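You operate a simulated robot arm through the tools that you are given. There is no shell and no other tool. Be economical: measure what you need, move in short steps, check, and stop when the job is done.

You are at the controls of a simulated two-armed robot. One attempt, no reset.

TASK
Put one of the blue metal bars from the top of the small goods bench on the low shelf under the small marker. Put the riser on the top of the small goods bench away on the top of the steel trolley. Fetch the white bottle from the top of the small goods bench and stand it on the grey coaster. Open the lower door of the tall cupboard, put the paper roll on the clear end of the small goods bench away on the low shelf of the tall cupboard and shut the door again. Take the carton labelled "sleeves" from the bench top by the small marker and put it on the bottom shelf of the pale wood bench. Put the purple cube on the clear end of the small goods bench. Pick up the green pen from the right end of the blue workbench with one hand, pass it to the other hand and put it on the shelf under the small goods bench. Fetch the green pen sleeve and set it on the shelf over the set-up bench. Put the tray marked "oval" from the top of the small goods bench on the shelf under the small goods bench. Any order will do. Set down upright: white bottle, paper roll, carton.

It is judged by the outcome, as a careful person would: the job done as asked, and still so three seconds after it is handed in. It fails if anything else is knocked over, pushed out of place, dropped, spilled or broken.

THE ROBOT
Two 7-joint arms with three-finger grippers on one trunk, on a base that drives. Base frame: it is fixed to the floor where the robot stands at the start and does not move with it; the origin is under the middle of the robot, x ahead of it, y to its left, z up; the surface under the hand at the start is at about z = 86. Readings come in cm, degrees, newtons and seconds.
The left shoulder is at the start at [7.4, 12.6, 118.2], the right one opposite. With the tool pointing down near the work surface each hand reaches from about 40 to 84 cm from the robot's upright axis, wherever it stands, measured 20 degrees to its own side. Places, roughly: blue metal bar [75, 0, 75]; blue tray, grey tray [100, -25, 75]; bottom shelf of the pale wood bench [520, 90, 30]; carton [150, 75, 75]; clear end of the small goods bench [70, 90, 90]; green pen (3x3x13 cm) [160, -30, 90]; green pen sleeve [150, -25, 75]; grey coaster (11x11x1 cm) [90, 40, 90]; low shelf of the tall cupboard [990, -140, 50]; low shelf under the small marker [150, 60, 30]; lower door of the tall cupboard [960, -140, 50]; paper roll (12x11x22 cm) [70, 80, 100]; purple cube (4x4x4 cm) [170, 60, 80]; riser [75, 0, 100]; shelf over the set-up bench (94x23 cm) [350, 110, 114]; shelf under the small goods bench [80, -50, 30]; top of the steel trolley [310, -90, 80]; white bottle [75, 25, 100]. Payload 2.94 kg a hand.
The tool frame of a hand sits at the grasp point between the pads (the TCP): z along the fingers, y along the line on which they close. The tips reach 3 cm beyond it. Largest opening 12.8 cm; the body of the gripper starts 9.3 cm behind the TCP.
Orientation is that of the tool frame in the base frame, as a unit quaternion [x, y, z, w]. With the fingers straight down and closing along the base's y, the tool's x points along the base's -x, its y along +y and its z along -z.

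THE INTERFACE
- The arms move only by the tool apply_moves. It takes "left_commands", "right_commands" or both (then of equal length, played together; a hand with none holds still); each is text: rows parted by semicolons, each of 7 numbers parted by spaces: the shift along the base's x, y, z in cm, then the turn, a rotation vector about the base's x, y, z in rad, then the closure in counts, from 0 (fully open) to 255 (shut). In form: dx dy dz rx ry rz grip; .... A call has 1 to 12 rows; each row is the pose to reach, as a shift and turn from the pose commanded when the call began. A row lasts 0.2 s, in which the tool goes at most 5 cm and 8.6 degrees; a call with a longer step from one row to the next is refused whole, and so is a gripper value outside its range. A pose out of reach is approached as far as the arm can. The call stops where the force on the tool passes 40 N (or 10 N more than at its start, if that is more) or the arm is blocked; 0.2 s more then pass. Each finger halts on what it meets, pressing with about 24 N; the grip force reading is that of the motor and also rises with nothing between the fingers. The clock runs only during rows and for 0.2 s after the last one: add rows that repeat a pose to give the fingers time. The reply holds the time, the measured pose of the TCP, the force on the tool along the base axes, the opening and the grip force, in the units named above and with some noise, with the torque about the TCP (base axes, N m) and any sound that the robot's microphone picked up.
- Cameras (640 x 400 px; columns grow to the right, rows downward): "scene" is now at [18.59, 1.87, 132.75]; the picture's right is [0.26, -0.97, 0.00], its down [-0.71, -0.19, -0.67] and it looks along [0.65, 0.18, -0.74] (base axes); focal length 214 px, centre (320, 200). "left" rides on the left gripper at [6.9, 1.5, -12] in its tool frame; the picture's right is [-0.21, 0.98, 0.00], its down [-0.82, -0.18, -0.54] and it looks along [-0.53, -0.12, 0.84] (tool axes); focal length 251 px, centre (320, 200). "right" rides on the right gripper at [6.9, -1.5, -12] in its tool frame; the picture's right is [0.21, 0.98, 0.00], its down [-0.82, 0.18, -0.54] and it looks along [-0.53, 0.12, 0.84] (tool axes); focal length 251 px, centre (320, 200).
- camera(camera): a new picture of that camera. It takes no simulated time.
- raise_lower(by): slides the trunk up (or, below 0, down) by that many cm; the arms and the scene camera ride with it, the base frame stays. It gives what a move gives, with no picture.
- drive_base(legs): drives the robot by 1 to 6 legs, each [ahead, left, turn to the left] in cm, cm and degrees, along the robot's own axes; the way and the turn of a leg run together, so that a leg with both is an arc; at most 150 cm and 180 degrees a leg. The arms and the cameras ride along, it lands a little off, and it stops where it bumps. It gives what a move gives.
- pan_tilt(pan, tilt): turns the head with the scene camera to pan (to the left, within 80 degrees either way) and tilt (down, from -29 to 69), counted from straight ahead of the robot. It gives what a move gives.
- point_at(camera, pixels): for up to 12 pixels [column, row] of the newest picture of that camera ("zoom" is the newest enlarged one), the place [x, y, z] in the base frame of the surface seen there, good to about 0.3 cm. It takes no simulated time.
- inspect(camera, box): a new picture of the part [left, top, right, bottom] of that camera's present view, enlarged. It takes no simulated time.
- job_done(): hands the job in; it is judged then, once.

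Work in short steps. Measure before you move; look again where a grasp or a placing could have gone wrong, and mend it. You have 357 turns and 306 pictures in all, those below and enlarged ones among them. Open the grippers and draw the arms clear of the work before you hand the job in, unless the task says otherwise.

The tools are called after "Request:" by a JSON object that holds its "op" and its "data". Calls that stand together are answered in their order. apply_moves: Moves the arms, as the interface text tells. Its arguments: {"type":"object","properties":{"left_commands":{"type":"string"},"right_commands":{"type":"string"}},"required":[]} The other tools are called the same way: raise_lower (by) slides the trunk up or down; drive_base (legs) drives the base; pan_tilt (pan, tilt) turns the head that bears the scene camera; camera (camera) takes a picture; point_at (camera, pixels) gives the place of the surface under pixels of a picture; inspect (camera, box) takes an enlarged picture of a part of a camera's view; job_done () hands the job in.

At the start:

```text
time_s: 0.0
left_tool_pos: [44.54, 20.09, 111.3]
left_tool_rot: [0.0, 1.0, -0.001, 0.001]
left_contact_force: [0.0, 0.5, 0.1]
left_wrist_torque: [-0.01, 0.0, 0.01]
left_finger_gap: 12.8
left_grasp_force: 0.0
right_tool_pos: [39.79, -11.38, 118.38]
right_tool_rot: [0.001, 1.0, -0.001, 0.001]
right_contact_force: [-0.5, 1.0, 0.7]
right_wrist_torque: [0.03, -0.05, 0.04]
right_finger_gap: 12.81
right_grasp_force: 0.1
trunk travel left (down, up): [-40.0, 14.7]
robot x, y, heading: [0.05, -0.06, 0.3]
head pan, tilt: [15.1, 47.7]
```

scene: 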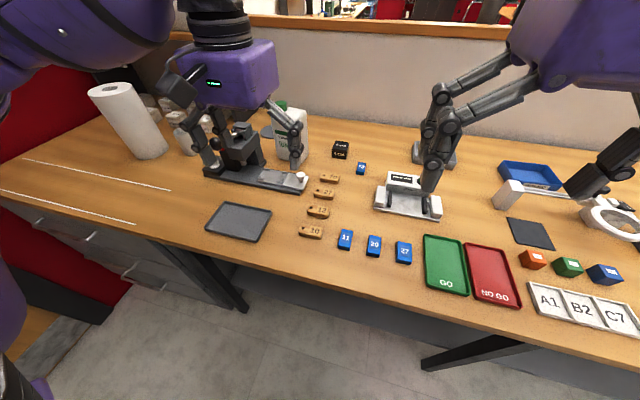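
right: 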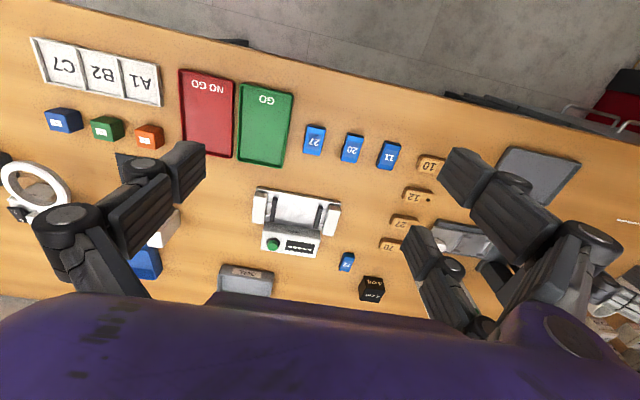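
left: 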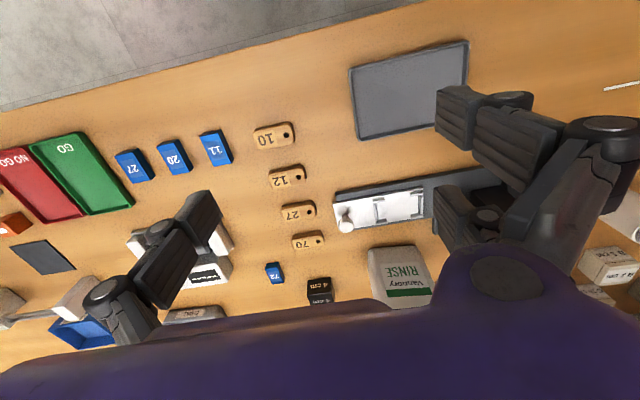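

I start with a survey of the bench from the head camera, straight ahead with a moderate tilt.

Request:
{"op": "pan_tilt", "data": {"pan": 0, "tilt": 35}}

Request:
{"op": "camera", "data": {"camera": "scene"}}

```text
time_s: 0.8
left_tool_pos: [44.46, 20.22, 111.27]
left_tool_rot: [0.0, 1.0, 0.001, 0.0]
left_contact_force: [1.0, 0.9, -0.8]
left_wrist_torque: [-0.03, 0.0, 0.0]
left_finger_gap: 12.79
left_grasp_force: 0.1
right_tool_pos: [39.65, -11.43, 118.33]
right_tool_rot: [0.0, 1.0, 0.0, 0.0]
right_contact_force: [1.0, 0.5, -0.7]
right_wrist_torque: [0.0, 0.02, -0.01]
right_finger_gap: 12.81
right_grasp_force: 0.1
trunk travel left (down, up): [-40.0, 14.7]
robot x, y, heading: [-0.11, -0.12, 0.0]
head pan, tilt: [0.0, 35.0]
```

```text
302 pictures are left
```

scene: 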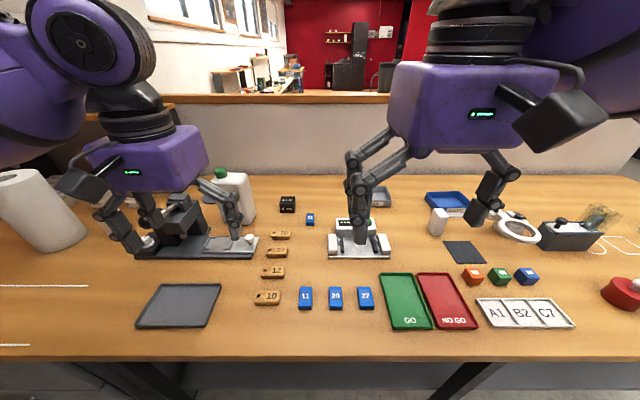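

The bench ahead is the small goods bench. I look to both sides and further up.

Request:
{"op": "pan_tilt", "data": {"pan": 60, "tilt": 20}}

Request:
{"op": "camera", "data": {"camera": "scene"}}

Request:
{"op": "pan_tilt", "data": {"pan": -60, "tilt": 20}}

Request:
{"op": "camera", "data": {"camera": "scene"}}

Request:
{"op": "pan_tilt", "data": {"pan": 0, "tilt": 5}}

Request:
{"op": "camera", "data": {"camera": "scene"}}

```text
time_s: 2.1
left_tool_pos: [44.36, 20.19, 111.17]
left_tool_rot: [0.001, 1.0, 0.0, -0.001]
left_contact_force: [0.2, -0.1, -1.3]
left_wrist_torque: [0.02, 0.02, -0.02]
left_finger_gap: 12.79
left_grasp_force: 0.0
right_tool_pos: [39.66, -11.22, 118.35]
right_tool_rot: [0.0, 1.0, 0.0, 0.002]
right_contact_force: [-0.3, 0.2, 0.5]
right_wrist_torque: [0.04, -0.02, 0.02]
right_finger_gap: 12.79
right_grasp_force: 0.1
trunk travel left (down, up): [-40.0, 14.7]
robot x, y, heading: [-0.34, 0.42, 0.2]
head pan, tilt: [60.0, 20.0]
```

```text
301 pictures are left
```

scene: 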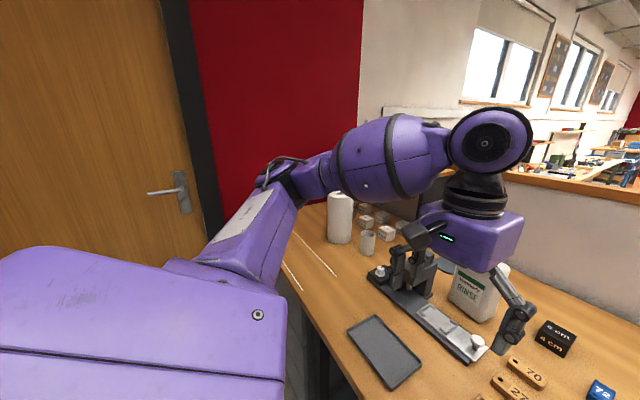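

```text
time_s: 4.1
left_tool_pos: [44.58, 20.05, 111.21]
left_tool_rot: [0.0, 1.0, 0.0, -0.001]
left_contact_force: [-0.1, 0.6, 0.1]
left_wrist_torque: [-0.01, 0.02, -0.02]
left_finger_gap: 12.8
left_grasp_force: 0.0
right_tool_pos: [39.76, -11.45, 118.31]
right_tool_rot: [0.001, 1.0, 0.0, 0.001]
right_contact_force: [-0.3, 0.3, -0.4]
right_wrist_torque: [-0.02, 0.0, 0.01]
right_finger_gap: 12.82
right_grasp_force: 0.2
trunk travel left (down, up): [-40.0, 14.7]
robot x, y, heading: [0.04, -0.33, -0.0]
head pan, tilt: [-60.0, 20.0]
```

```text
300 pictures are left
```

scene: 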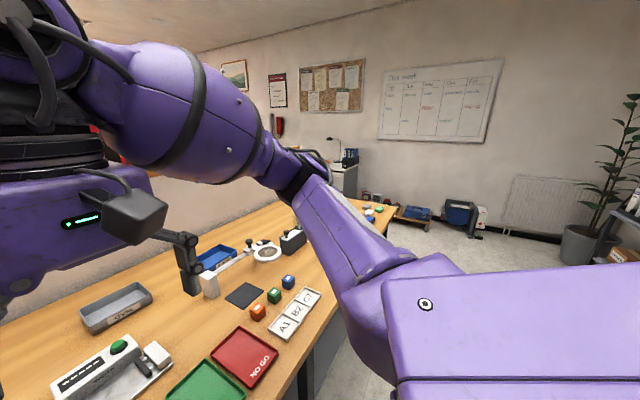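

```text
time_s: 5.4
left_tool_pos: [44.52, 20.2, 111.19]
left_tool_rot: [0.0, 1.0, 0.001, 0.0]
left_contact_force: [0.0, -0.2, 0.3]
left_wrist_torque: [0.04, 0.01, -0.01]
left_finger_gap: 12.79
left_grasp_force: 0.1
right_tool_pos: [39.75, -11.29, 118.31]
right_tool_rot: [0.0, 1.0, 0.0, 0.001]
right_contact_force: [0.0, 1.6, -0.9]
right_wrist_torque: [0.01, 0.01, -0.01]
right_finger_gap: 12.81
right_grasp_force: 0.1
trunk travel left (down, up): [-40.0, 14.7]
robot x, y, heading: [-0.09, 0.21, -0.3]
head pan, tilt: [0.0, 5.0]
```

```text
299 pictures are left
```

scene: 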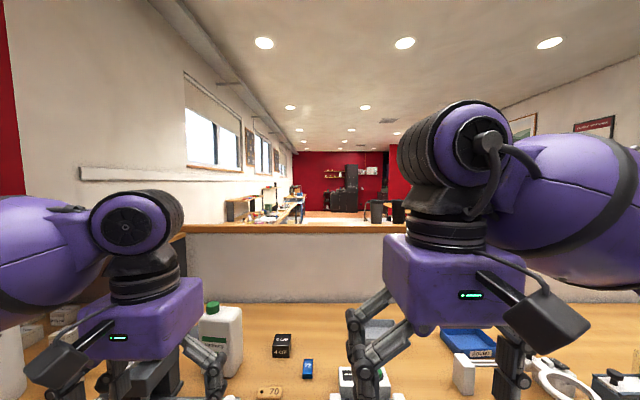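

I take enlarged views of the bench to identify each item.

Request:
{"op": "pan_tilt", "data": {"pan": 0, "tilt": 40}}

Request:
{"op": "inspect", "data": {"camera": "scene", "box": [320, 120, 640, 320]}}

Request:
{"op": "inspect", "data": {"camera": "scene", "box": [0, 120, 320, 320]}}

```text
time_s: 6.4
left_tool_pos: [44.38, 20.26, 111.15]
left_tool_rot: [0.0, 1.0, 0.0, 0.0]
left_contact_force: [0.1, -0.5, -0.6]
left_wrist_torque: [-0.02, -0.02, 0.0]
left_finger_gap: 12.81
left_grasp_force: 0.1
right_tool_pos: [39.75, -11.28, 118.5]
right_tool_rot: [-0.001, 1.0, -0.001, 0.001]
right_contact_force: [-0.5, 0.2, -0.8]
right_wrist_torque: [0.01, 0.03, -0.02]
right_finger_gap: 12.8
right_grasp_force: 0.1
trunk travel left (down, up): [-40.0, 14.7]
robot x, y, heading: [0.1, -0.13, 0.0]
head pan, tilt: [0.0, 40.0]
```

```text
2.00 times, centred on (480, 220) of scene
```

zoom: 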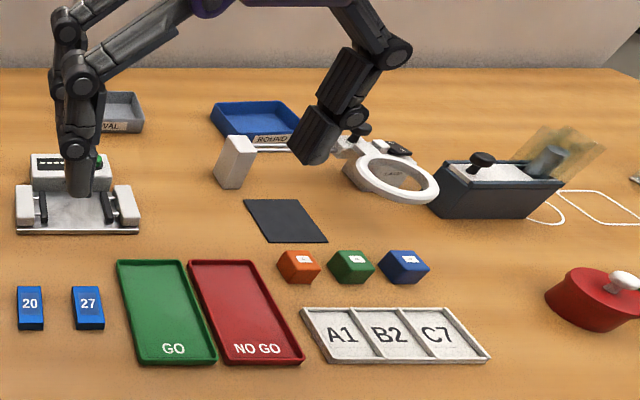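

```text
2.00 times, centred on (160, 220) of scene
```

zoom: 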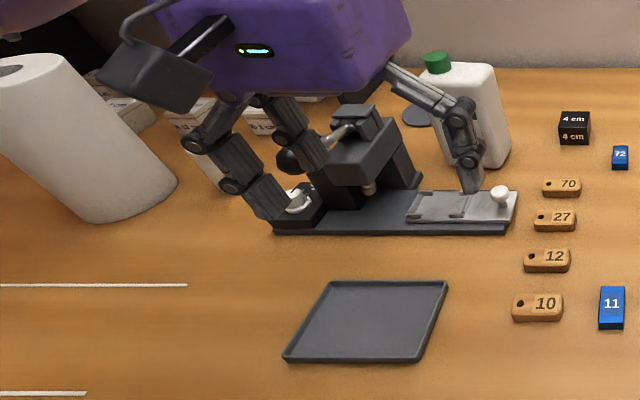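

Measuring key items in this left zoom.

Request:
{"op": "point_at", "data": {"camera": "zoom", "pixels": [[40, 65], [130, 210], [436, 58], [480, 70], [470, 160], [415, 117], [575, 118], [575, 138], [620, 158], [612, 300], [187, 285], [85, 393]]}}

Request:
{"op": "inspect", "data": {"camera": "scene", "box": [0, 130, 160, 230]}}

Request:
{"op": "inspect", "data": {"camera": "scene", "box": [200, 130, 360, 230]}}

Request:
{"op": "point_at", "data": {"camera": "scene", "pixels": [[320, 320]]}}

```text
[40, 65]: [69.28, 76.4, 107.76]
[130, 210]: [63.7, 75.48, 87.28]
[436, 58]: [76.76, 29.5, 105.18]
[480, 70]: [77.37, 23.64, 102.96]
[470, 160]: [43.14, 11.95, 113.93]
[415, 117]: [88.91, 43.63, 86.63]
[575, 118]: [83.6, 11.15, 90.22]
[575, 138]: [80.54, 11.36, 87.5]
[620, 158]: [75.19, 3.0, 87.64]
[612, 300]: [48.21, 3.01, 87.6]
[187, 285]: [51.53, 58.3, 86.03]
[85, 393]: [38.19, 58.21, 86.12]
```

```text
4.00 times, centred on (80, 180) of scene
```

zoom: 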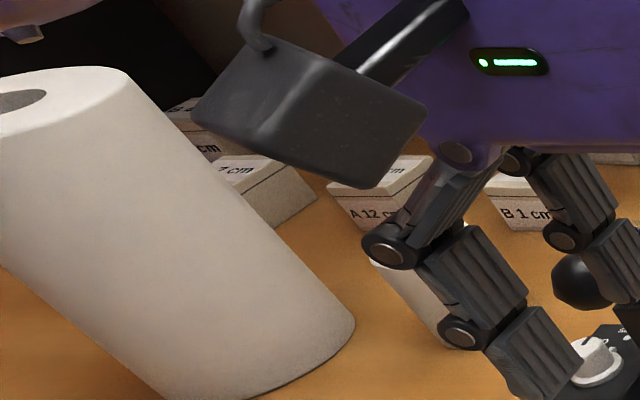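

```text
4.00 times, centred on (280, 180) of scene
```

zoom: 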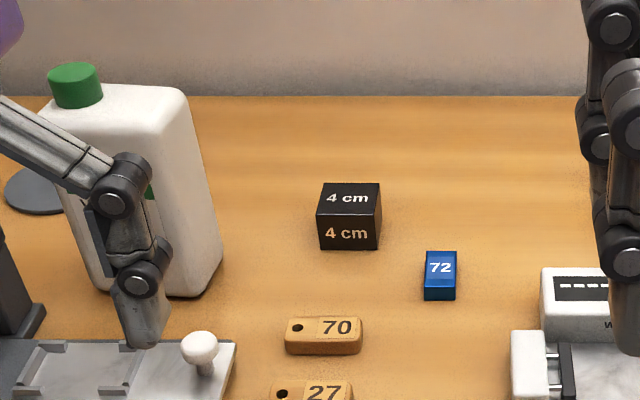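

```text
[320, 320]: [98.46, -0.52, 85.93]
```

The 4 cm black block is the riser, the grey disc at [89,44] the coaster, and the bottle is at about [77,26]. I shift the left arm up and aside to see the bottle and coaster fully.

Request:
{"op": "apply_moves", "data": {"left_commands": "-2 4 2 0 0 0 0; -3 8 4 0 0 0 0; -3 12 6 0 0 0 0; -3 16 8 0 0 0 0; -3 20 10 0 0 0 0; -3 20 12 0 0 0 0"}}

Request:
{"op": "pan_tilt", "data": {"pan": 20, "tilt": 40}}

Request:
{"op": "inspect", "data": {"camera": "scene", "box": [200, 60, 520, 260]}}

```text
time_s: 7.8
left_tool_pos: [41.58, 40.17, 123.23]
left_tool_rot: [0.001, 1.0, 0.0, -0.001]
left_contact_force: [-0.6, -0.2, -0.1]
left_wrist_torque: [0.01, 0.01, 0.01]
left_finger_gap: 12.79
left_grasp_force: 0.0
right_tool_pos: [39.76, -11.39, 118.37]
right_tool_rot: [0.0, 1.0, 0.0, 0.0]
right_contact_force: [0.8, -1.2, 0.2]
right_wrist_torque: [0.01, 0.01, 0.02]
right_finger_gap: 12.77
right_grasp_force: 0.1
trunk travel left (down, up): [-40.0, 14.7]
robot x, y, heading: [0.28, -0.29, 0.1]
head pan, tilt: [0.0, 40.0]
```

```text
time_s: 8.6
left_tool_pos: [41.37, 40.1, 123.19]
left_tool_rot: [0.001, 1.0, 0.0, 0.0]
left_contact_force: [0.4, 0.7, -0.4]
left_wrist_torque: [-0.01, 0.02, 0.02]
left_finger_gap: 12.8
left_grasp_force: 0.0
right_tool_pos: [39.72, -11.34, 118.35]
right_tool_rot: [0.001, 1.0, 0.0, 0.001]
right_contact_force: [-0.3, 0.4, 0.3]
right_wrist_torque: [0.03, 0.01, 0.03]
right_finger_gap: 12.81
right_grasp_force: 0.0
trunk travel left (down, up): [-40.0, 14.7]
robot x, y, heading: [-0.06, 0.23, 0.0]
head pan, tilt: [20.0, 40.0]
```

```text
2.00 times, centred on (360, 160) of scene
```

zoom: 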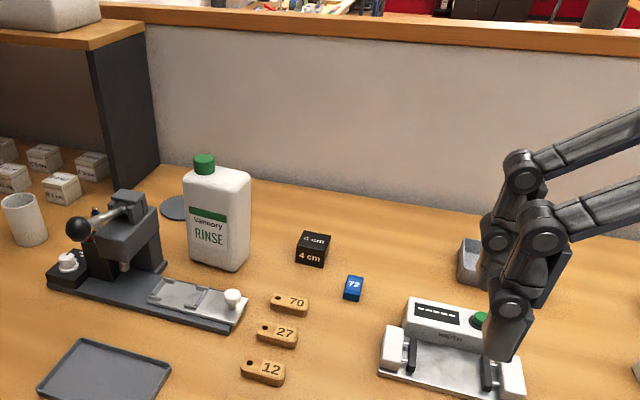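

Measuring the bottle, coaster and riser.

Request:
{"op": "point_at", "data": {"camera": "zoom", "pixels": [[188, 255], [238, 265], [247, 200], [190, 175], [250, 178], [204, 160], [165, 207], [178, 198], [300, 260], [322, 262], [312, 240], [126, 200]]}}

Request:
{"op": "inspect", "data": {"camera": "scene", "box": [260, 110, 380, 185]}}

Request:
{"op": "point_at", "data": {"camera": "zoom", "pixels": [[120, 145], [172, 160], [100, 25], [60, 40], [120, 60], [210, 90], [240, 85], [255, 190], [145, 130]]}}

```text
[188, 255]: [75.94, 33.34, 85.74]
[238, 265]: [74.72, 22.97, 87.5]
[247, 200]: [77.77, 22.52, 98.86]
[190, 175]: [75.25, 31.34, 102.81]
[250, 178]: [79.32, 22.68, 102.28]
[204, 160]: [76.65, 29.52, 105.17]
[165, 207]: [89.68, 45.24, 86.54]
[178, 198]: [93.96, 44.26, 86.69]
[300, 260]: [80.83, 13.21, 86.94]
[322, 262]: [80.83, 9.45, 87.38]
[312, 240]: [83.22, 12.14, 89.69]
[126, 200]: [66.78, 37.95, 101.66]
```

```text
5.33 times, centred on (320, 148) of scene
```

zoom: 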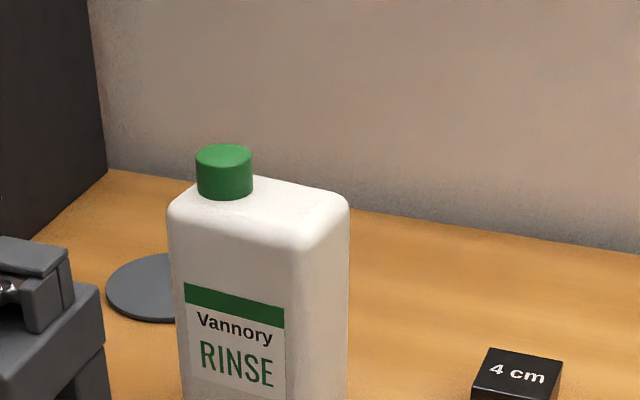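

```text
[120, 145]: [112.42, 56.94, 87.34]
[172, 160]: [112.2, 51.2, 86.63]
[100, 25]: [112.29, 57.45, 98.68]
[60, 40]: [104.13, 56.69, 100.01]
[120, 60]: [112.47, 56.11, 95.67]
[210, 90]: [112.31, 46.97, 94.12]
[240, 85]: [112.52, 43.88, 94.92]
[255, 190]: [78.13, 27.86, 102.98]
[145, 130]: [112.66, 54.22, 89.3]
```

I need the bench's front edge and what is below it, to know how close I can drive; tilting down.

Request:
{"op": "pan_tilt", "data": {"pan": 0, "tilt": 65}}

Request:
{"op": "camera", "data": {"camera": "scene"}}

Request:
{"op": "point_at", "data": {"camera": "scene", "pixels": [[100, 230], [320, 222], [320, 280], [500, 235], [320, 350], [100, 300], [450, 300]]}}

```text
time_s: 9.5
left_tool_pos: [41.27, 40.21, 123.26]
left_tool_rot: [0.0, 1.0, 0.0, 0.0]
left_contact_force: [0.0, 0.1, 1.2]
left_wrist_torque: [0.02, -0.02, 0.01]
left_finger_gap: 12.8
left_grasp_force: 0.0
right_tool_pos: [39.68, -11.18, 118.42]
right_tool_rot: [0.0, 1.0, 0.0, 0.0]
right_contact_force: [0.1, 0.1, 0.6]
right_wrist_torque: [-0.03, -0.01, 0.01]
right_finger_gap: 12.81
right_grasp_force: 0.0
trunk travel left (down, up): [-40.0, 14.7]
robot x, y, heading: [0.15, 0.06, 0.2]
head pan, tilt: [0.0, 65.0]
```

```text
292 pictures are left
```

scene: 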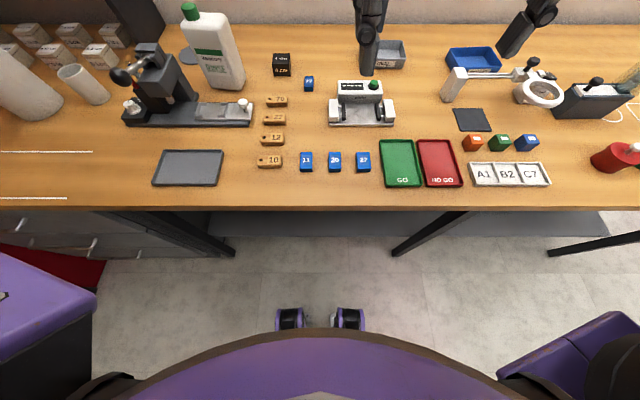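

```text
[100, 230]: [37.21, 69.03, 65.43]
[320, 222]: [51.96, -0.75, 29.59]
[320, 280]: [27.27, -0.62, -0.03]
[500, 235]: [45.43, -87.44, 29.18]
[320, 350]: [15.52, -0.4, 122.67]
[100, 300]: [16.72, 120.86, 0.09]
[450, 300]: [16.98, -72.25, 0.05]
```

The shelf under the bench is at z≈29.5 and the floor before it is free. I drive 12 cm ahead and 25 cm left to get the bottle and coaster within reach.

Request:
{"op": "drive_base", "data": {"legs": [[0, 25, 0], [12, 0, 0]]}}

Request:
{"op": "camera", "data": {"camera": "scene"}}

Request:
{"op": "point_at", "data": {"camera": "scene", "pixels": [[320, 290], [320, 270], [320, 310]]}}

```text
time_s: 13.1
left_tool_pos: [53.37, 64.42, 123.22]
left_tool_rot: [0.0, 1.0, -0.001, 0.0]
left_contact_force: [-0.2, -0.4, 0.7]
left_wrist_torque: [0.02, 0.0, 0.01]
left_finger_gap: 12.8
left_grasp_force: 0.0
right_tool_pos: [51.74, 12.82, 118.36]
right_tool_rot: [-0.001, 1.0, 0.0, 0.001]
right_contact_force: [-0.2, -0.3, -1.1]
right_wrist_torque: [0.01, 0.01, 0.01]
right_finger_gap: 12.81
right_grasp_force: 0.0
trunk travel left (down, up): [-40.0, 14.7]
robot x, y, heading: [12.47, 24.41, 0.3]
head pan, tilt: [0.0, 65.0]
```

```text
291 pictures are left
```

scene: 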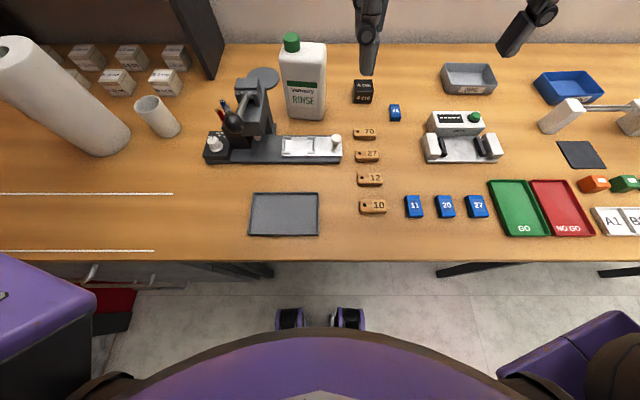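

```text
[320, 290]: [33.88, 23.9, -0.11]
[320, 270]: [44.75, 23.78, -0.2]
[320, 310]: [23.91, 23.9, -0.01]
```

Inspect the coaster/bottle zone for exact measures.

Request:
{"op": "inspect", "data": {"camera": "scene", "box": [200, 20, 360, 120]}}

Request:
{"op": "point_at", "data": {"camera": "zoom", "pixels": [[185, 215], [250, 190], [310, 215], [290, 190], [230, 205], [265, 240], [130, 350], [335, 180], [500, 180], [335, 385], [485, 390], [365, 70]]}}

```text
4.00 times, centred on (280, 70) of scene
```

zoom: 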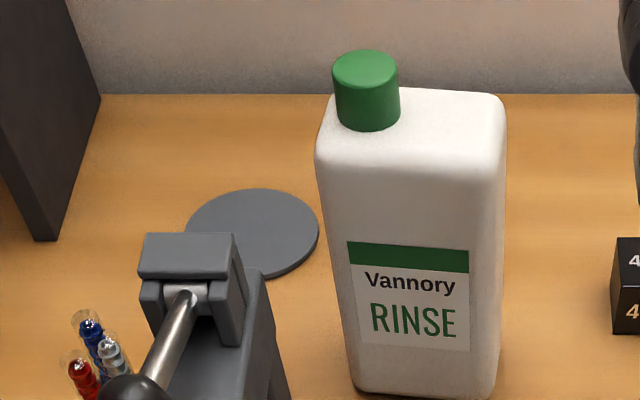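

```text
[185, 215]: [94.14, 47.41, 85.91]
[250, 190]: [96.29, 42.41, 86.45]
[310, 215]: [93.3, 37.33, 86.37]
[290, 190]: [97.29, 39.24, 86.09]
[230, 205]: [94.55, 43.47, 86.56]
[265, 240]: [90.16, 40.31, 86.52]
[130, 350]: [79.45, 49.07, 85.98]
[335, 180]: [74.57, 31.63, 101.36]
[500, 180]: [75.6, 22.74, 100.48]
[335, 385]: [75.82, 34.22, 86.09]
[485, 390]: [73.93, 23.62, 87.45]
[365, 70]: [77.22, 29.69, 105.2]
```

Coaster centre ≈ [91, 42], bottle centre ≈ [77.3, 27.2], body top ≈103. I move the left hand above the bottle, and the right one aside.

Request:
{"op": "apply_moves", "data": {"left_commands": "2.4 -3.7 0 0 0 0 0; 4.8 -7.4 0 0 0 0 0; 7.2 -11.1 0 0 0 0 0; 9.6 -14.8 0 0 0 0 0; 12 -18.6 0 0 0 0 0; 14.4 -22.3 0 0 0 0 0; 16.8 -26 0 0 0 0 0; 19.2 -29.7 0 0 0 0 0; 21.6 -33.4 0 0 0 0 0; 23.9 -37.2 0 0 0 0 0; 23.9 -37.2 0 0 0 0 0", "right_commands": "-1 -2 0 0 0 0 0; -2 -4 0 0 0 0 0; -3 -6 0 0 0 0 0; -4 -8 0 0 0 0 0; -5 -10 0 0 0 0 0; -6 -12 0 0 0 0 0; -7 -14 0 0 0 0 0; -8 -16 0 0 0 0 0; -8 -18 0 0 0 0 0; -8 -20 0 0 0 0 0; -8 -20 0 0 0 0 0"}}

Request:
{"op": "camera", "data": {"camera": "scene"}}

```text
time_s: 15.5
left_tool_pos: [68.35, 41.03, 123.34]
left_tool_rot: [0.0, 1.0, -0.001, 0.0]
left_contact_force: [0.4, 0.6, -0.3]
left_wrist_torque: [-0.04, 0.01, -0.03]
left_finger_gap: 12.78
left_grasp_force: 0.0
left hand out of reach, approached as far as the arm can: row 7, 8, 9, 10, 11
right_tool_pos: [43.9, -6.95, 118.24]
right_tool_rot: [0.001, 1.0, 0.001, 0.001]
right_contact_force: [0.5, -0.5, 0.4]
right_wrist_torque: [-0.01, 0.01, 0.02]
right_finger_gap: 12.79
right_grasp_force: 0.0
trunk travel left (down, up): [-40.0, 14.7]
robot x, y, heading: [12.51, 24.5, -0.0]
head pan, tilt: [0.0, 65.0]
```

```text
289 pictures are left
```

scene: 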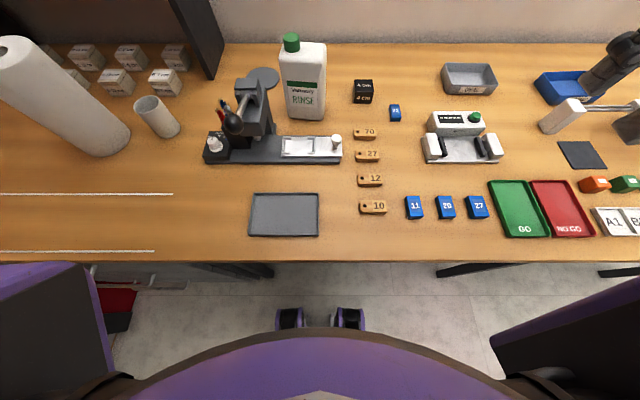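

At this height the reach is short (wrist above the shoulder). I raise the trunk fully, then bring the hand forward while lowering it.

Request:
{"op": "raise_lower", "data": {"by": 14}}

Request:
{"op": "apply_moves", "data": {"left_commands": "0 -3 -3 0 0 0 0; 0 -6 -6 0 0 0 0; 0 -9 -9 0 0 0 0; 0 -12 -12 0 0 0 0; 0 -13.8 -15 0 0 0 0; 2 -13.8 -18 0 0 0 0; 4 -13.8 -20 0 0 0 0; 7 -13.8 -22 0 0 0 0; 9 -13.8 -24 0 0 0 0; 9 -13.8 -24 0 0 0 0"}}

```text
time_s: 17.2
left_tool_pos: [58.56, 41.47, 153.14]
left_tool_rot: [-0.001, 0.987, -0.001, 0.162]
left_contact_force: [0.5, 0.5, -0.2]
left_wrist_torque: [0.0, 0.05, 0.0]
left_finger_gap: 12.84
left_grasp_force: 0.0
right_tool_pos: [43.87, -7.11, 132.3]
right_tool_rot: [0.001, 1.0, 0.0, -0.001]
right_contact_force: [-0.3, 0.5, 0.0]
right_wrist_torque: [-0.03, 0.01, -0.01]
right_finger_gap: 12.83
right_grasp_force: 0.0
trunk travel left (down, up): [-54.0, 0.7]
robot x, y, heading: [12.21, 24.41, 0.0]
head pan, tilt: [0.0, 65.0]
```

```text
time_s: 19.4
left_tool_pos: [63.57, 37.5, 132.31]
left_tool_rot: [-0.002, 0.987, -0.002, 0.163]
left_contact_force: [-0.1, -0.3, 0.4]
left_wrist_torque: [-0.01, -0.03, 0.03]
left_finger_gap: 12.78
left_grasp_force: 0.1
left hand out of reach, approached as far as the arm can: row 1, 2, 3, 4, 5, 6, 7, 8, 9, 10
right_tool_pos: [43.87, -7.08, 132.35]
right_tool_rot: [0.0, 1.0, 0.0, 0.001]
right_contact_force: [-0.3, 0.1, 0.0]
right_wrist_torque: [0.01, -0.01, 0.02]
right_finger_gap: 12.8
right_grasp_force: 0.1
trunk travel left (down, up): [-54.0, 0.7]
robot x, y, heading: [12.34, 24.22, -0.1]
head pan, tilt: [0.0, 65.0]
```

The hand got tilted by 19°; I bring it back in and straighten it.

Request:
{"op": "apply_moves", "data": {"left_commands": "-2 0 -4 0 0.1 0 0; -4 0 -8 0 0.2 0 0; -5 -1 -12 0 0.33 0 0; -5 -2 -16 0 0.33 0 0; -5 -2 -16 0 0.33 0 0"}}

```text
time_s: 20.6
left_tool_pos: [56.07, 37.96, 119.8]
left_tool_rot: [-0.001, 1.0, -0.002, 0.0]
left_contact_force: [-0.6, 0.4, 0.2]
left_wrist_torque: [-0.03, 0.0, 0.02]
left_finger_gap: 12.8
left_grasp_force: 0.1
left hand out of reach, approached as far as the arm can: row 2, 3, 4, 5
right_tool_pos: [43.76, -7.36, 132.39]
right_tool_rot: [0.0, 1.0, 0.0, 0.001]
right_contact_force: [0.0, 0.3, -0.3]
right_wrist_torque: [0.03, 0.0, -0.02]
right_finger_gap: 12.8
right_grasp_force: 0.1
trunk travel left (down, up): [-54.0, 0.7]
robot x, y, heading: [11.96, 24.13, 0.3]
head pan, tilt: [0.0, 65.0]
```

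I check what the commanded pose is with a zero-shift move.

Request:
{"op": "apply_moves", "data": {"left_commands": "0 0 0 0 0 0 0; 0 0 0 0 0 0 0; 0 0 0 0 0 0 0"}}

```text
time_s: 21.4
left_tool_pos: [56.12, 37.99, 119.82]
left_tool_rot: [-0.002, 1.0, -0.003, -0.001]
left_contact_force: [-0.6, -0.2, 0.9]
left_wrist_torque: [0.02, 0.03, 0.03]
left_finger_gap: 12.79
left_grasp_force: 0.0
right_tool_pos: [43.82, -7.14, 132.34]
right_tool_rot: [0.0, 1.0, 0.0, 0.0]
right_contact_force: [1.0, -0.3, 0.3]
right_wrist_torque: [0.03, 0.06, 0.02]
right_finger_gap: 12.8
right_grasp_force: 0.1
trunk travel left (down, up): [-54.0, 0.7]
robot x, y, heading: [12.12, 24.22, 0.1]
head pan, tilt: [0.0, 65.0]
```

Commanded pose equals the measured one. I lower straight, then forward.

Request:
{"op": "apply_moves", "data": {"left_commands": "0 0 -4 0 0 0 0; 0 0 -8 0 0 0 0; 4 -3 -9 0 0 0 0; 8 -6 -9 0 0 0 0; 12 -9 -9 0 0 0 0; 12 -9 -9 0 0 0 0"}}

```text
refused: row 3 steps farther than a row can; nothing moved
```

Request:
{"op": "apply_moves", "data": {"left_commands": "0 0 -4 0 0 0 0; 0 0 -8 0 0 0 0; 3.5 -3 -8 0 0 0 0; 7 -6 -8 0 0 0 0; 10 -9 -8 0 0 0 0; 10 -9 -8 0 0 0 0"}}

```text
time_s: 22.8
left_tool_pos: [56.83, 40.16, 114.63]
left_tool_rot: [-0.002, 1.0, -0.002, -0.001]
left_contact_force: [0.9, 1.1, 0.4]
left_wrist_torque: [0.03, 0.0, -0.03]
left_finger_gap: 12.78
left_grasp_force: 0.0
left hand out of reach, approached as far as the arm can: row 1, 2, 3, 4, 5, 6
right_tool_pos: [43.87, -7.14, 132.34]
right_tool_rot: [0.0, 1.0, 0.0, 0.001]
right_contact_force: [1.0, -0.5, -0.2]
right_wrist_torque: [0.03, 0.03, 0.04]
right_finger_gap: 12.77
right_grasp_force: 0.0
trunk travel left (down, up): [-54.0, 0.7]
robot x, y, heading: [12.23, 24.2, -0.0]
head pan, tilt: [0.0, 65.0]
```

The arm seems near a joint limit. I look at its posture.

Request:
{"op": "pan_tilt", "data": {"pan": 35, "tilt": 30}}

Request:
{"op": "camera", "data": {"camera": "scene"}}

Request:
{"op": "camera", "data": {"camera": "right"}}

```text
time_s: 23.8
left_tool_pos: [56.91, 40.11, 114.66]
left_tool_rot: [-0.002, 1.0, -0.002, 0.0]
left_contact_force: [0.4, 0.7, 0.4]
left_wrist_torque: [-0.03, 0.01, 0.0]
left_finger_gap: 12.79
left_grasp_force: 0.1
right_tool_pos: [43.74, -7.25, 132.42]
right_tool_rot: [0.0, 1.0, 0.001, 0.0]
right_contact_force: [-0.4, 0.1, -0.7]
right_wrist_torque: [-0.02, -0.02, -0.01]
right_finger_gap: 12.81
right_grasp_force: 0.0
trunk travel left (down, up): [-54.0, 0.7]
robot x, y, heading: [11.97, 24.46, -0.2]
head pan, tilt: [35.0, 30.0]
```

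```text
288 pictures are left
```

scene: 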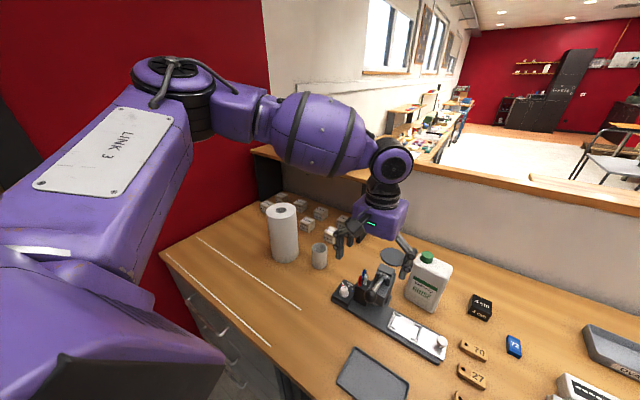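

```text
287 pictures are left
```

right: 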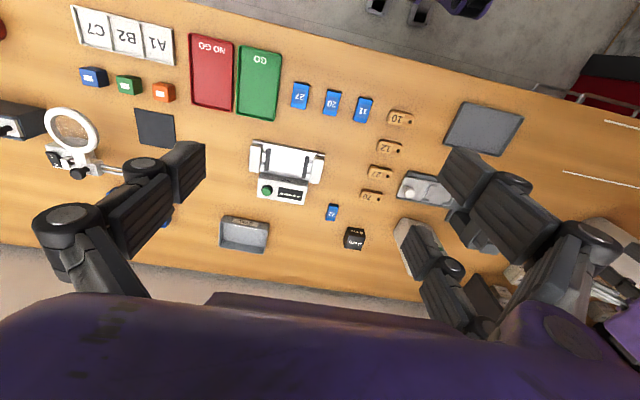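

I go back towards a comfortable start-like pose (hand ~44 ahead, 20 left of the robot) before trying forward again.

Request:
{"op": "apply_moves", "data": {"left_commands": "-2 1 3 0 0 0 0; -3 2 6 0 0 0 0; -4 3 9 0 0 0 0; -4 4 10 0 0 0 0; -4 4 10 0 0 0 0"}}

Request:
{"op": "apply_moves", "data": {"left_commands": "4 -2 0 0 0 0 0; 8 -4 0 0 0 0 0; 12 -6 0 0 0 0 0; 12 -6 0 0 0 0 0"}}

```text
time_s: 25.0
left_tool_pos: [53.09, 44.21, 124.9]
left_tool_rot: [-0.002, 1.0, -0.001, -0.002]
left_contact_force: [0.1, 0.1, 0.4]
left_wrist_torque: [0.05, 0.03, 0.0]
left_finger_gap: 12.82
left_grasp_force: 0.0
right_tool_pos: [43.74, -7.25, 132.36]
right_tool_rot: [-0.001, 1.0, 0.0, 0.002]
right_contact_force: [-0.7, -0.7, 0.4]
right_wrist_torque: [-0.02, 0.05, -0.02]
right_finger_gap: 12.8
right_grasp_force: 0.1
trunk travel left (down, up): [-54.0, 0.7]
robot x, y, heading: [12.08, 23.82, 0.0]
head pan, tilt: [35.0, 30.0]
```

```text
time_s: 26.0
left_tool_pos: [61.08, 41.86, 125.12]
left_tool_rot: [-0.002, 1.0, -0.001, -0.002]
left_contact_force: [0.7, -0.3, 0.0]
left_wrist_torque: [-0.01, 0.01, 0.01]
left_finger_gap: 12.8
left_grasp_force: 0.1
left hand out of reach, approached as far as the arm can: row 2, 3, 4
right_tool_pos: [43.84, -7.23, 132.31]
right_tool_rot: [0.0, 1.0, 0.0, 0.001]
right_contact_force: [-0.5, -1.0, -1.2]
right_wrist_torque: [0.0, 0.02, -0.02]
right_finger_gap: 12.83
right_grasp_force: 0.1
trunk travel left (down, up): [-54.0, 0.7]
robot x, y, heading: [12.15, 24.15, -0.0]
head pan, tilt: [35.0, 30.0]
```

I lower the trunk back and test the forward reach at lower hand height.

Request:
{"op": "apply_moves", "data": {"left_commands": "-4 2 0 0 0 0 0; -7 4 0 0 0 0 0; -7 4 0 0 0 0 0"}}

Request:
{"op": "raise_lower", "data": {"by": -14}}

Request:
{"op": "apply_moves", "data": {"left_commands": "3.5 -3 0 0 0 0 0; 7 -6 0 0 0 0 0; 10.5 -9 0 0 0 0 0; 14 -12 0 0 0 0 0; 17.5 -15 0 0 0 0 0; 17.5 -15 0 0 0 0 0"}}

```text
time_s: 26.8
left_tool_pos: [54.13, 45.69, 125.39]
left_tool_rot: [-0.002, 1.0, -0.001, -0.002]
left_contact_force: [-0.7, -1.1, 0.0]
left_wrist_torque: [0.0, 0.02, 0.01]
left_finger_gap: 12.81
left_grasp_force: 0.1
right_tool_pos: [44.03, -7.12, 132.34]
right_tool_rot: [0.001, 1.0, 0.0, 0.0]
right_contact_force: [-0.6, 0.2, -0.2]
right_wrist_torque: [0.0, 0.0, -0.02]
right_finger_gap: 12.81
right_grasp_force: 0.0
trunk travel left (down, up): [-54.0, 0.7]
robot x, y, heading: [12.11, 23.91, 0.0]
head pan, tilt: [35.0, 30.0]
```

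```text
time_s: 28.4
left_tool_pos: [54.16, 46.01, 111.17]
left_tool_rot: [-0.002, 1.0, -0.001, -0.002]
left_contact_force: [-0.2, -0.1, 0.0]
left_wrist_torque: [0.01, -0.02, -0.01]
left_finger_gap: 12.79
left_grasp_force: 0.2
right_tool_pos: [43.67, -7.11, 118.33]
right_tool_rot: [0.0, 1.0, 0.0, 0.001]
right_contact_force: [0.1, -0.2, 0.1]
right_wrist_torque: [-0.04, 0.0, -0.01]
right_finger_gap: 12.8
right_grasp_force: 0.2
trunk travel left (down, up): [-40.0, 14.7]
robot x, y, heading: [12.23, 24.34, 0.1]
head pan, tilt: [35.0, 30.0]
```

```text
time_s: 29.8
left_tool_pos: [65.41, 36.28, 111.4]
left_tool_rot: [-0.003, 1.0, -0.002, -0.002]
left_contact_force: [0.6, 0.2, -0.3]
left_wrist_torque: [0.0, 0.0, -0.01]
left_finger_gap: 12.78
left_grasp_force: 0.0
left hand out of reach, approached as far as the arm can: row 4, 5, 6
right_tool_pos: [43.91, -7.09, 118.4]
right_tool_rot: [0.0, 1.0, 0.0, 0.002]
right_contact_force: [0.6, 0.3, 0.6]
right_wrist_torque: [0.0, -0.01, -0.04]
right_finger_gap: 12.79
right_grasp_force: 0.1
trunk travel left (down, up): [-40.0, 14.7]
robot x, y, heading: [12.19, 24.21, 0.0]
head pan, tilt: [35.0, 30.0]
```

Reach is best about 20° to the arm's own side, so I drive the base right so that the bottle lies there. First I raise the hand a little inward and then drive.

Request:
{"op": "apply_moves", "data": {"left_commands": "-4 2 2 0 0 0 0; -8 4 4 0 0 0 0; -11 7 6 0 0 0 0; -11 10 8 0 0 0 0; -11 10 8 0 0 0 0"}}

Request:
{"op": "drive_base", "data": {"legs": [[0, -22, 0]]}}

Request:
{"op": "apply_moves", "data": {"left_commands": "4 -1 0 0 0 0 0; 8 -2 0 0 0 0 0; 12 -3 0 0 0 0 0; 16 -4 0 0 0 0 0; 16 -4 0 0 0 0 0"}}

```text
time_s: 31.0
left_tool_pos: [54.07, 45.97, 119.42]
left_tool_rot: [-0.001, 1.0, 0.0, -0.002]
left_contact_force: [-0.4, -0.1, -0.1]
left_wrist_torque: [0.02, 0.02, -0.01]
left_finger_gap: 12.79
left_grasp_force: 0.0
right_tool_pos: [43.83, -7.22, 118.3]
right_tool_rot: [0.0, 1.0, 0.0, 0.001]
right_contact_force: [0.9, -0.2, -0.2]
right_wrist_torque: [0.01, 0.0, 0.02]
right_finger_gap: 12.78
right_grasp_force: 0.0
trunk travel left (down, up): [-40.0, 14.7]
robot x, y, heading: [11.89, 24.12, 0.1]
head pan, tilt: [35.0, 30.0]
```

```text
time_s: 33.5
left_tool_pos: [54.29, 24.31, 119.32]
left_tool_rot: [0.0, 1.0, -0.002, -0.003]
left_contact_force: [-0.8, 0.3, 0.3]
left_wrist_torque: [0.0, -0.04, -0.03]
left_finger_gap: 12.78
left_grasp_force: 0.1
right_tool_pos: [43.62, -28.79, 118.23]
right_tool_rot: [0.002, 1.0, 0.001, 0.001]
right_contact_force: [-0.1, -0.4, -0.2]
right_wrist_torque: [0.04, 0.0, 0.01]
right_finger_gap: 12.8
right_grasp_force: 0.1
trunk travel left (down, up): [-40.0, 14.7]
robot x, y, heading: [12.14, 3.05, -0.2]
head pan, tilt: [35.0, 30.0]
```

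```text
time_s: 34.8
left_tool_pos: [69.98, 20.3, 119.45]
left_tool_rot: [-0.001, 1.0, -0.002, -0.002]
left_contact_force: [-0.6, -0.6, 1.2]
left_wrist_torque: [0.02, -0.03, -0.01]
left_finger_gap: 12.8
left_grasp_force: 0.0
right_tool_pos: [43.45, -28.81, 118.21]
right_tool_rot: [0.002, 1.0, 0.0, 0.002]
right_contact_force: [0.1, -0.3, 0.8]
right_wrist_torque: [-0.01, -0.05, -0.02]
right_finger_gap: 12.82
right_grasp_force: 0.1
trunk travel left (down, up): [-40.0, 14.7]
robot x, y, heading: [12.06, 2.66, 0.0]
head pan, tilt: [35.0, 30.0]
```

That reaches well. Now over the bottle at [77.3, 27.2].

Request:
{"op": "apply_moves", "data": {"left_commands": "2.4 2.3 0 0 0 0 0; 4.8 4.6 0 0 0 0 0; 7.3 6.9 0 0 0 0 0; 7.3 6.9 0 0 0 0 0"}}

Request:
{"op": "camera", "data": {"camera": "left"}}

Request:
{"op": "pan_tilt", "data": {"pan": 25, "tilt": 35}}

Request:
{"op": "camera", "data": {"camera": "scene"}}

```text
time_s: 35.8
left_tool_pos: [74.31, 25.84, 119.64]
left_tool_rot: [-0.002, 1.0, -0.002, -0.001]
left_contact_force: [-0.1, 0.1, -0.1]
left_wrist_torque: [0.01, 0.03, 0.02]
left_finger_gap: 12.8
left_grasp_force: 0.0
left hand out of reach, approached as far as the arm can: row 1, 2, 3, 4
right_tool_pos: [43.66, -28.79, 118.26]
right_tool_rot: [0.003, 1.0, 0.0, 0.001]
right_contact_force: [0.0, 0.0, -0.1]
right_wrist_torque: [0.02, -0.01, 0.01]
right_finger_gap: 12.8
right_grasp_force: 0.0
trunk travel left (down, up): [-40.0, 14.7]
robot x, y, heading: [12.1, 2.6, -0.1]
head pan, tilt: [35.0, 30.0]
```

```text
286 pictures are left
```

left: 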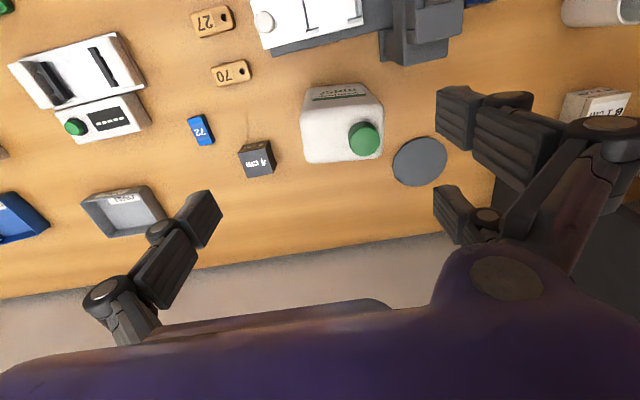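

```text
time_s: 36.5
left_tool_pos: [74.3, 25.87, 119.69]
left_tool_rot: [-0.002, 1.0, -0.001, -0.001]
left_contact_force: [0.7, -0.3, 0.0]
left_wrist_torque: [-0.02, 0.01, 0.0]
left_finger_gap: 12.83
left_grasp_force: 0.0
right_tool_pos: [43.65, -28.79, 118.35]
right_tool_rot: [0.002, 1.0, 0.0, 0.0]
right_contact_force: [0.3, -0.5, -0.7]
right_wrist_torque: [0.01, -0.02, -0.01]
right_finger_gap: 12.8
right_grasp_force: 0.0
trunk travel left (down, up): [-40.0, 14.7]
robot x, y, heading: [11.93, 2.76, -0.1]
head pan, tilt: [25.0, 35.0]
```

```text
285 pictures are left
```

scene: 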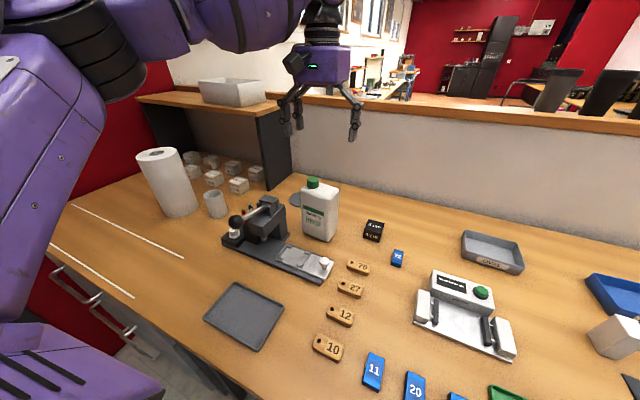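

The hand is ~3 cm short at this height. I drive 4 cm closer, then align over the bottle.

Request:
{"op": "drive_base", "data": {"legs": [[4, 0, 0]]}}

Request:
{"op": "camera", "data": {"camera": "left"}}

Request:
{"op": "point_at", "data": {"camera": "left", "pixels": [[310, 100], [300, 140], [310, 160], [375, 160], [380, 100], [340, 130], [365, 140], [340, 160], [425, 160], [395, 165], [420, 138], [445, 165]]}}

```text
time_s: 37.4
left_tool_pos: [78.05, 25.9, 119.81]
left_tool_rot: [-0.002, 1.0, -0.002, 0.001]
left_contact_force: [0.3, 0.0, 0.3]
left_wrist_torque: [0.0, 0.01, 0.0]
left_finger_gap: 12.8
left_grasp_force: 0.0
right_tool_pos: [47.47, -28.86, 118.31]
right_tool_rot: [0.001, 1.0, 0.0, 0.002]
right_contact_force: [0.7, -1.0, -0.2]
right_wrist_torque: [0.02, 0.03, -0.05]
right_finger_gap: 12.82
right_grasp_force: 0.0
trunk travel left (down, up): [-40.0, 14.7]
robot x, y, heading: [16.19, 2.51, -0.4]
head pan, tilt: [25.0, 35.0]
```

```text
284 pictures are left
```

left: 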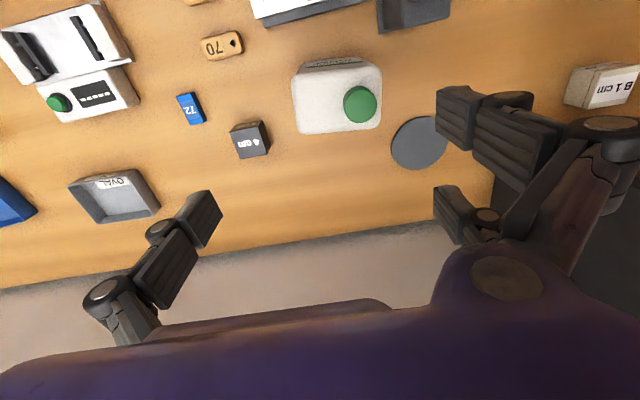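

```text
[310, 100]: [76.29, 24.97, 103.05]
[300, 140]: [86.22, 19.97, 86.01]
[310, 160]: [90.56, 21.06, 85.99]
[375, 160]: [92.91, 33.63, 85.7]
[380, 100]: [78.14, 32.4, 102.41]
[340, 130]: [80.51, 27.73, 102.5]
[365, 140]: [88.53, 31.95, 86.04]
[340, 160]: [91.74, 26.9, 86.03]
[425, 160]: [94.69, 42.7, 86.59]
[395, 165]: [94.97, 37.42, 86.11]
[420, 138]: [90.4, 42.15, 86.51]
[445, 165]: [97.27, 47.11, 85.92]
```

Bottle top: y 22.8–32.4, x 74.5–80.7, so centre [77.5, 27.5]. I descend to z≈97.5 with open fingers.

Request:
{"op": "apply_moves", "data": {"left_commands": "-0.5 1.6 0 0 0 0 0; -0.5 1.6 -4 0 0 0 0; -0.5 1.6 -8 0 0 0 0; -0.5 1.6 -12 0 0 0 0; -0.5 1.6 -15 0 0 0 0; -0.5 1.6 -18 0 0 0 0; -0.5 1.6 -20 0 0 0 0; -0.5 1.6 -21.8 0 0 0 0; -0.5 1.6 -21.8 0 0 0 0"}}

Request:
{"op": "inspect", "data": {"camera": "scene", "box": [200, 100, 440, 250]}}

```text
time_s: 39.4
left_tool_pos: [77.47, 27.39, 98.03]
left_tool_rot: [-0.001, 1.0, -0.001, 0.0]
left_contact_force: [-0.5, 0.5, -0.2]
left_wrist_torque: [0.02, -0.01, 0.01]
left_finger_gap: 12.78
left_grasp_force: 0.1
right_tool_pos: [47.56, -28.83, 118.37]
right_tool_rot: [0.002, 1.0, 0.001, 0.0]
right_contact_force: [0.2, 0.2, 0.5]
right_wrist_torque: [-0.02, 0.08, 0.0]
right_finger_gap: 12.81
right_grasp_force: 0.1
trunk travel left (down, up): [-40.0, 14.7]
robot x, y, heading: [15.86, 2.85, -0.2]
head pan, tilt: [25.0, 35.0]
```

```text
2.67 times, centred on (320, 175) of scene
```

zoom: 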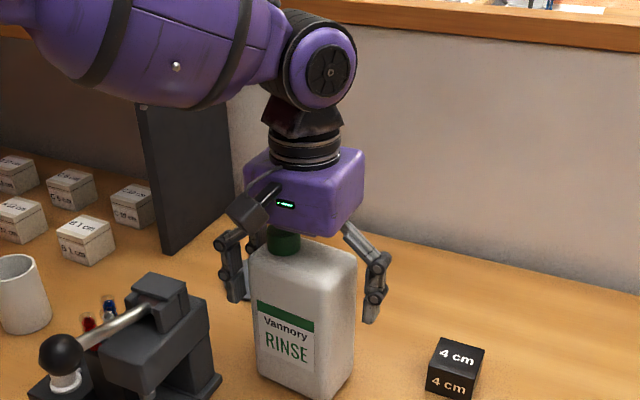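

Fingers straddle the bottle; close and lift.

Request:
{"op": "apply_moves", "data": {"left_commands": "0 0 0 0 0 0 255; 0 0 0 0 0 0 255; 0 0 0 0 0 0 255; 0 0 0 0 0 0 255"}}

Request:
{"op": "apply_moves", "data": {"left_commands": "0 0 2 0 0 0 255; 0 0 5 0 0 0 255; 0 0 5 0 0 0 255"}}

```text
time_s: 40.4
left_tool_pos: [77.49, 27.5, 98.09]
left_tool_rot: [-0.001, 1.0, -0.003, 0.0]
left_contact_force: [-1.1, 5.2, 6.8]
left_wrist_torque: [0.16, 0.06, -0.1]
left_finger_gap: 10.31
left_grasp_force: 23.7
right_tool_pos: [47.59, -28.71, 118.34]
right_tool_rot: [0.002, 1.0, 0.0, 0.001]
right_contact_force: [0.2, -0.2, -0.2]
right_wrist_torque: [0.02, 0.0, -0.01]
right_finger_gap: 12.8
right_grasp_force: 0.0
trunk travel left (down, up): [-40.0, 14.7]
robot x, y, heading: [16.0, 2.61, -0.3]
head pan, tilt: [25.0, 35.0]
```

```text
time_s: 41.1
left_tool_pos: [77.83, 27.34, 102.92]
left_tool_rot: [-0.002, 1.0, -0.002, -0.002]
left_contact_force: [0.5, 0.2, -11.5]
left_wrist_torque: [-0.01, 0.02, 0.01]
left_finger_gap: 9.99
left_grasp_force: 23.9
right_tool_pos: [47.75, -28.67, 118.39]
right_tool_rot: [0.002, 1.0, 0.0, 0.0]
right_contact_force: [-0.3, 0.2, 0.8]
right_wrist_torque: [-0.01, 0.02, 0.03]
right_finger_gap: 12.81
right_grasp_force: 0.0
trunk travel left (down, up): [-40.0, 14.7]
robot x, y, heading: [16.28, 2.85, -0.2]
head pan, tilt: [25.0, 35.0]
```

Bottle held (1.15 kg). I move it forward first, and check the bench edge clearance at the base.

Request:
{"op": "apply_moves", "data": {"left_commands": "3 0 0 0 0 0 255; 6 0 0 0 0 0 255; 6 0 0 0 0 0 255"}}

Request:
{"op": "pan_tilt", "data": {"pan": 0, "tilt": 69}}

Request:
{"op": "camera", "data": {"camera": "scene"}}

Request:
{"op": "point_at", "data": {"camera": "scene", "pixels": [[320, 270], [320, 275], [320, 280], [320, 290], [320, 340], [290, 310]]}}

```text
time_s: 42.0
left_tool_pos: [80.74, 27.32, 102.95]
left_tool_rot: [-0.003, 1.0, -0.002, -0.002]
left_contact_force: [0.0, 0.1, -11.7]
left_wrist_torque: [0.01, 0.05, -0.01]
left_finger_gap: 9.98
left_grasp_force: 24.2
left hand out of reach, approached as far as the arm can: row 2, 3
right_tool_pos: [47.71, -28.7, 118.25]
right_tool_rot: [0.002, 1.0, 0.001, -0.001]
right_contact_force: [0.0, 0.4, 0.0]
right_wrist_torque: [-0.04, 0.03, 0.02]
right_finger_gap: 12.79
right_grasp_force: 0.0
trunk travel left (down, up): [-40.0, 14.7]
robot x, y, heading: [15.67, 2.6, -0.1]
head pan, tilt: [25.0, 35.0]
```

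```text
time_s: 42.9
left_tool_pos: [80.79, 27.29, 102.85]
left_tool_rot: [-0.003, 1.0, -0.002, -0.003]
left_contact_force: [0.4, 0.1, -11.1]
left_wrist_torque: [-0.02, 0.0, 0.03]
left_finger_gap: 9.98
left_grasp_force: 24.1
right_tool_pos: [47.66, -28.79, 118.24]
right_tool_rot: [0.002, 1.0, -0.001, 0.001]
right_contact_force: [0.2, -0.6, 0.8]
right_wrist_torque: [0.0, 0.0, 0.02]
right_finger_gap: 12.79
right_grasp_force: 0.0
trunk travel left (down, up): [-40.0, 14.7]
robot x, y, heading: [15.95, 2.47, -0.4]
head pan, tilt: [0.0, 68.8]
```

```text
282 pictures are left
```

scene: 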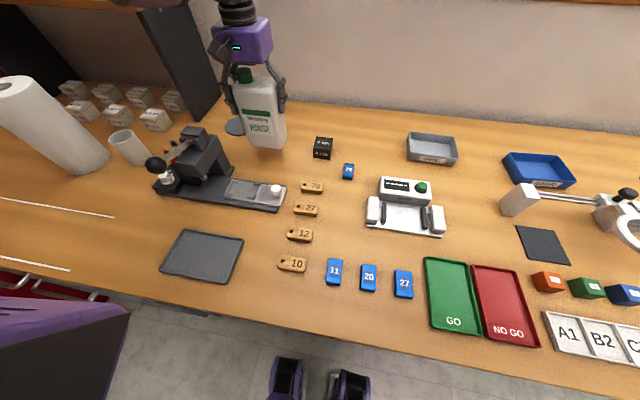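

```text
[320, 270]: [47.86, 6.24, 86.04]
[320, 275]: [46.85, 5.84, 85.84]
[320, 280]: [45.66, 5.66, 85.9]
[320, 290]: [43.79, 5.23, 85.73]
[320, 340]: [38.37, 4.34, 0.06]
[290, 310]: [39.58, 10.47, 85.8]
```

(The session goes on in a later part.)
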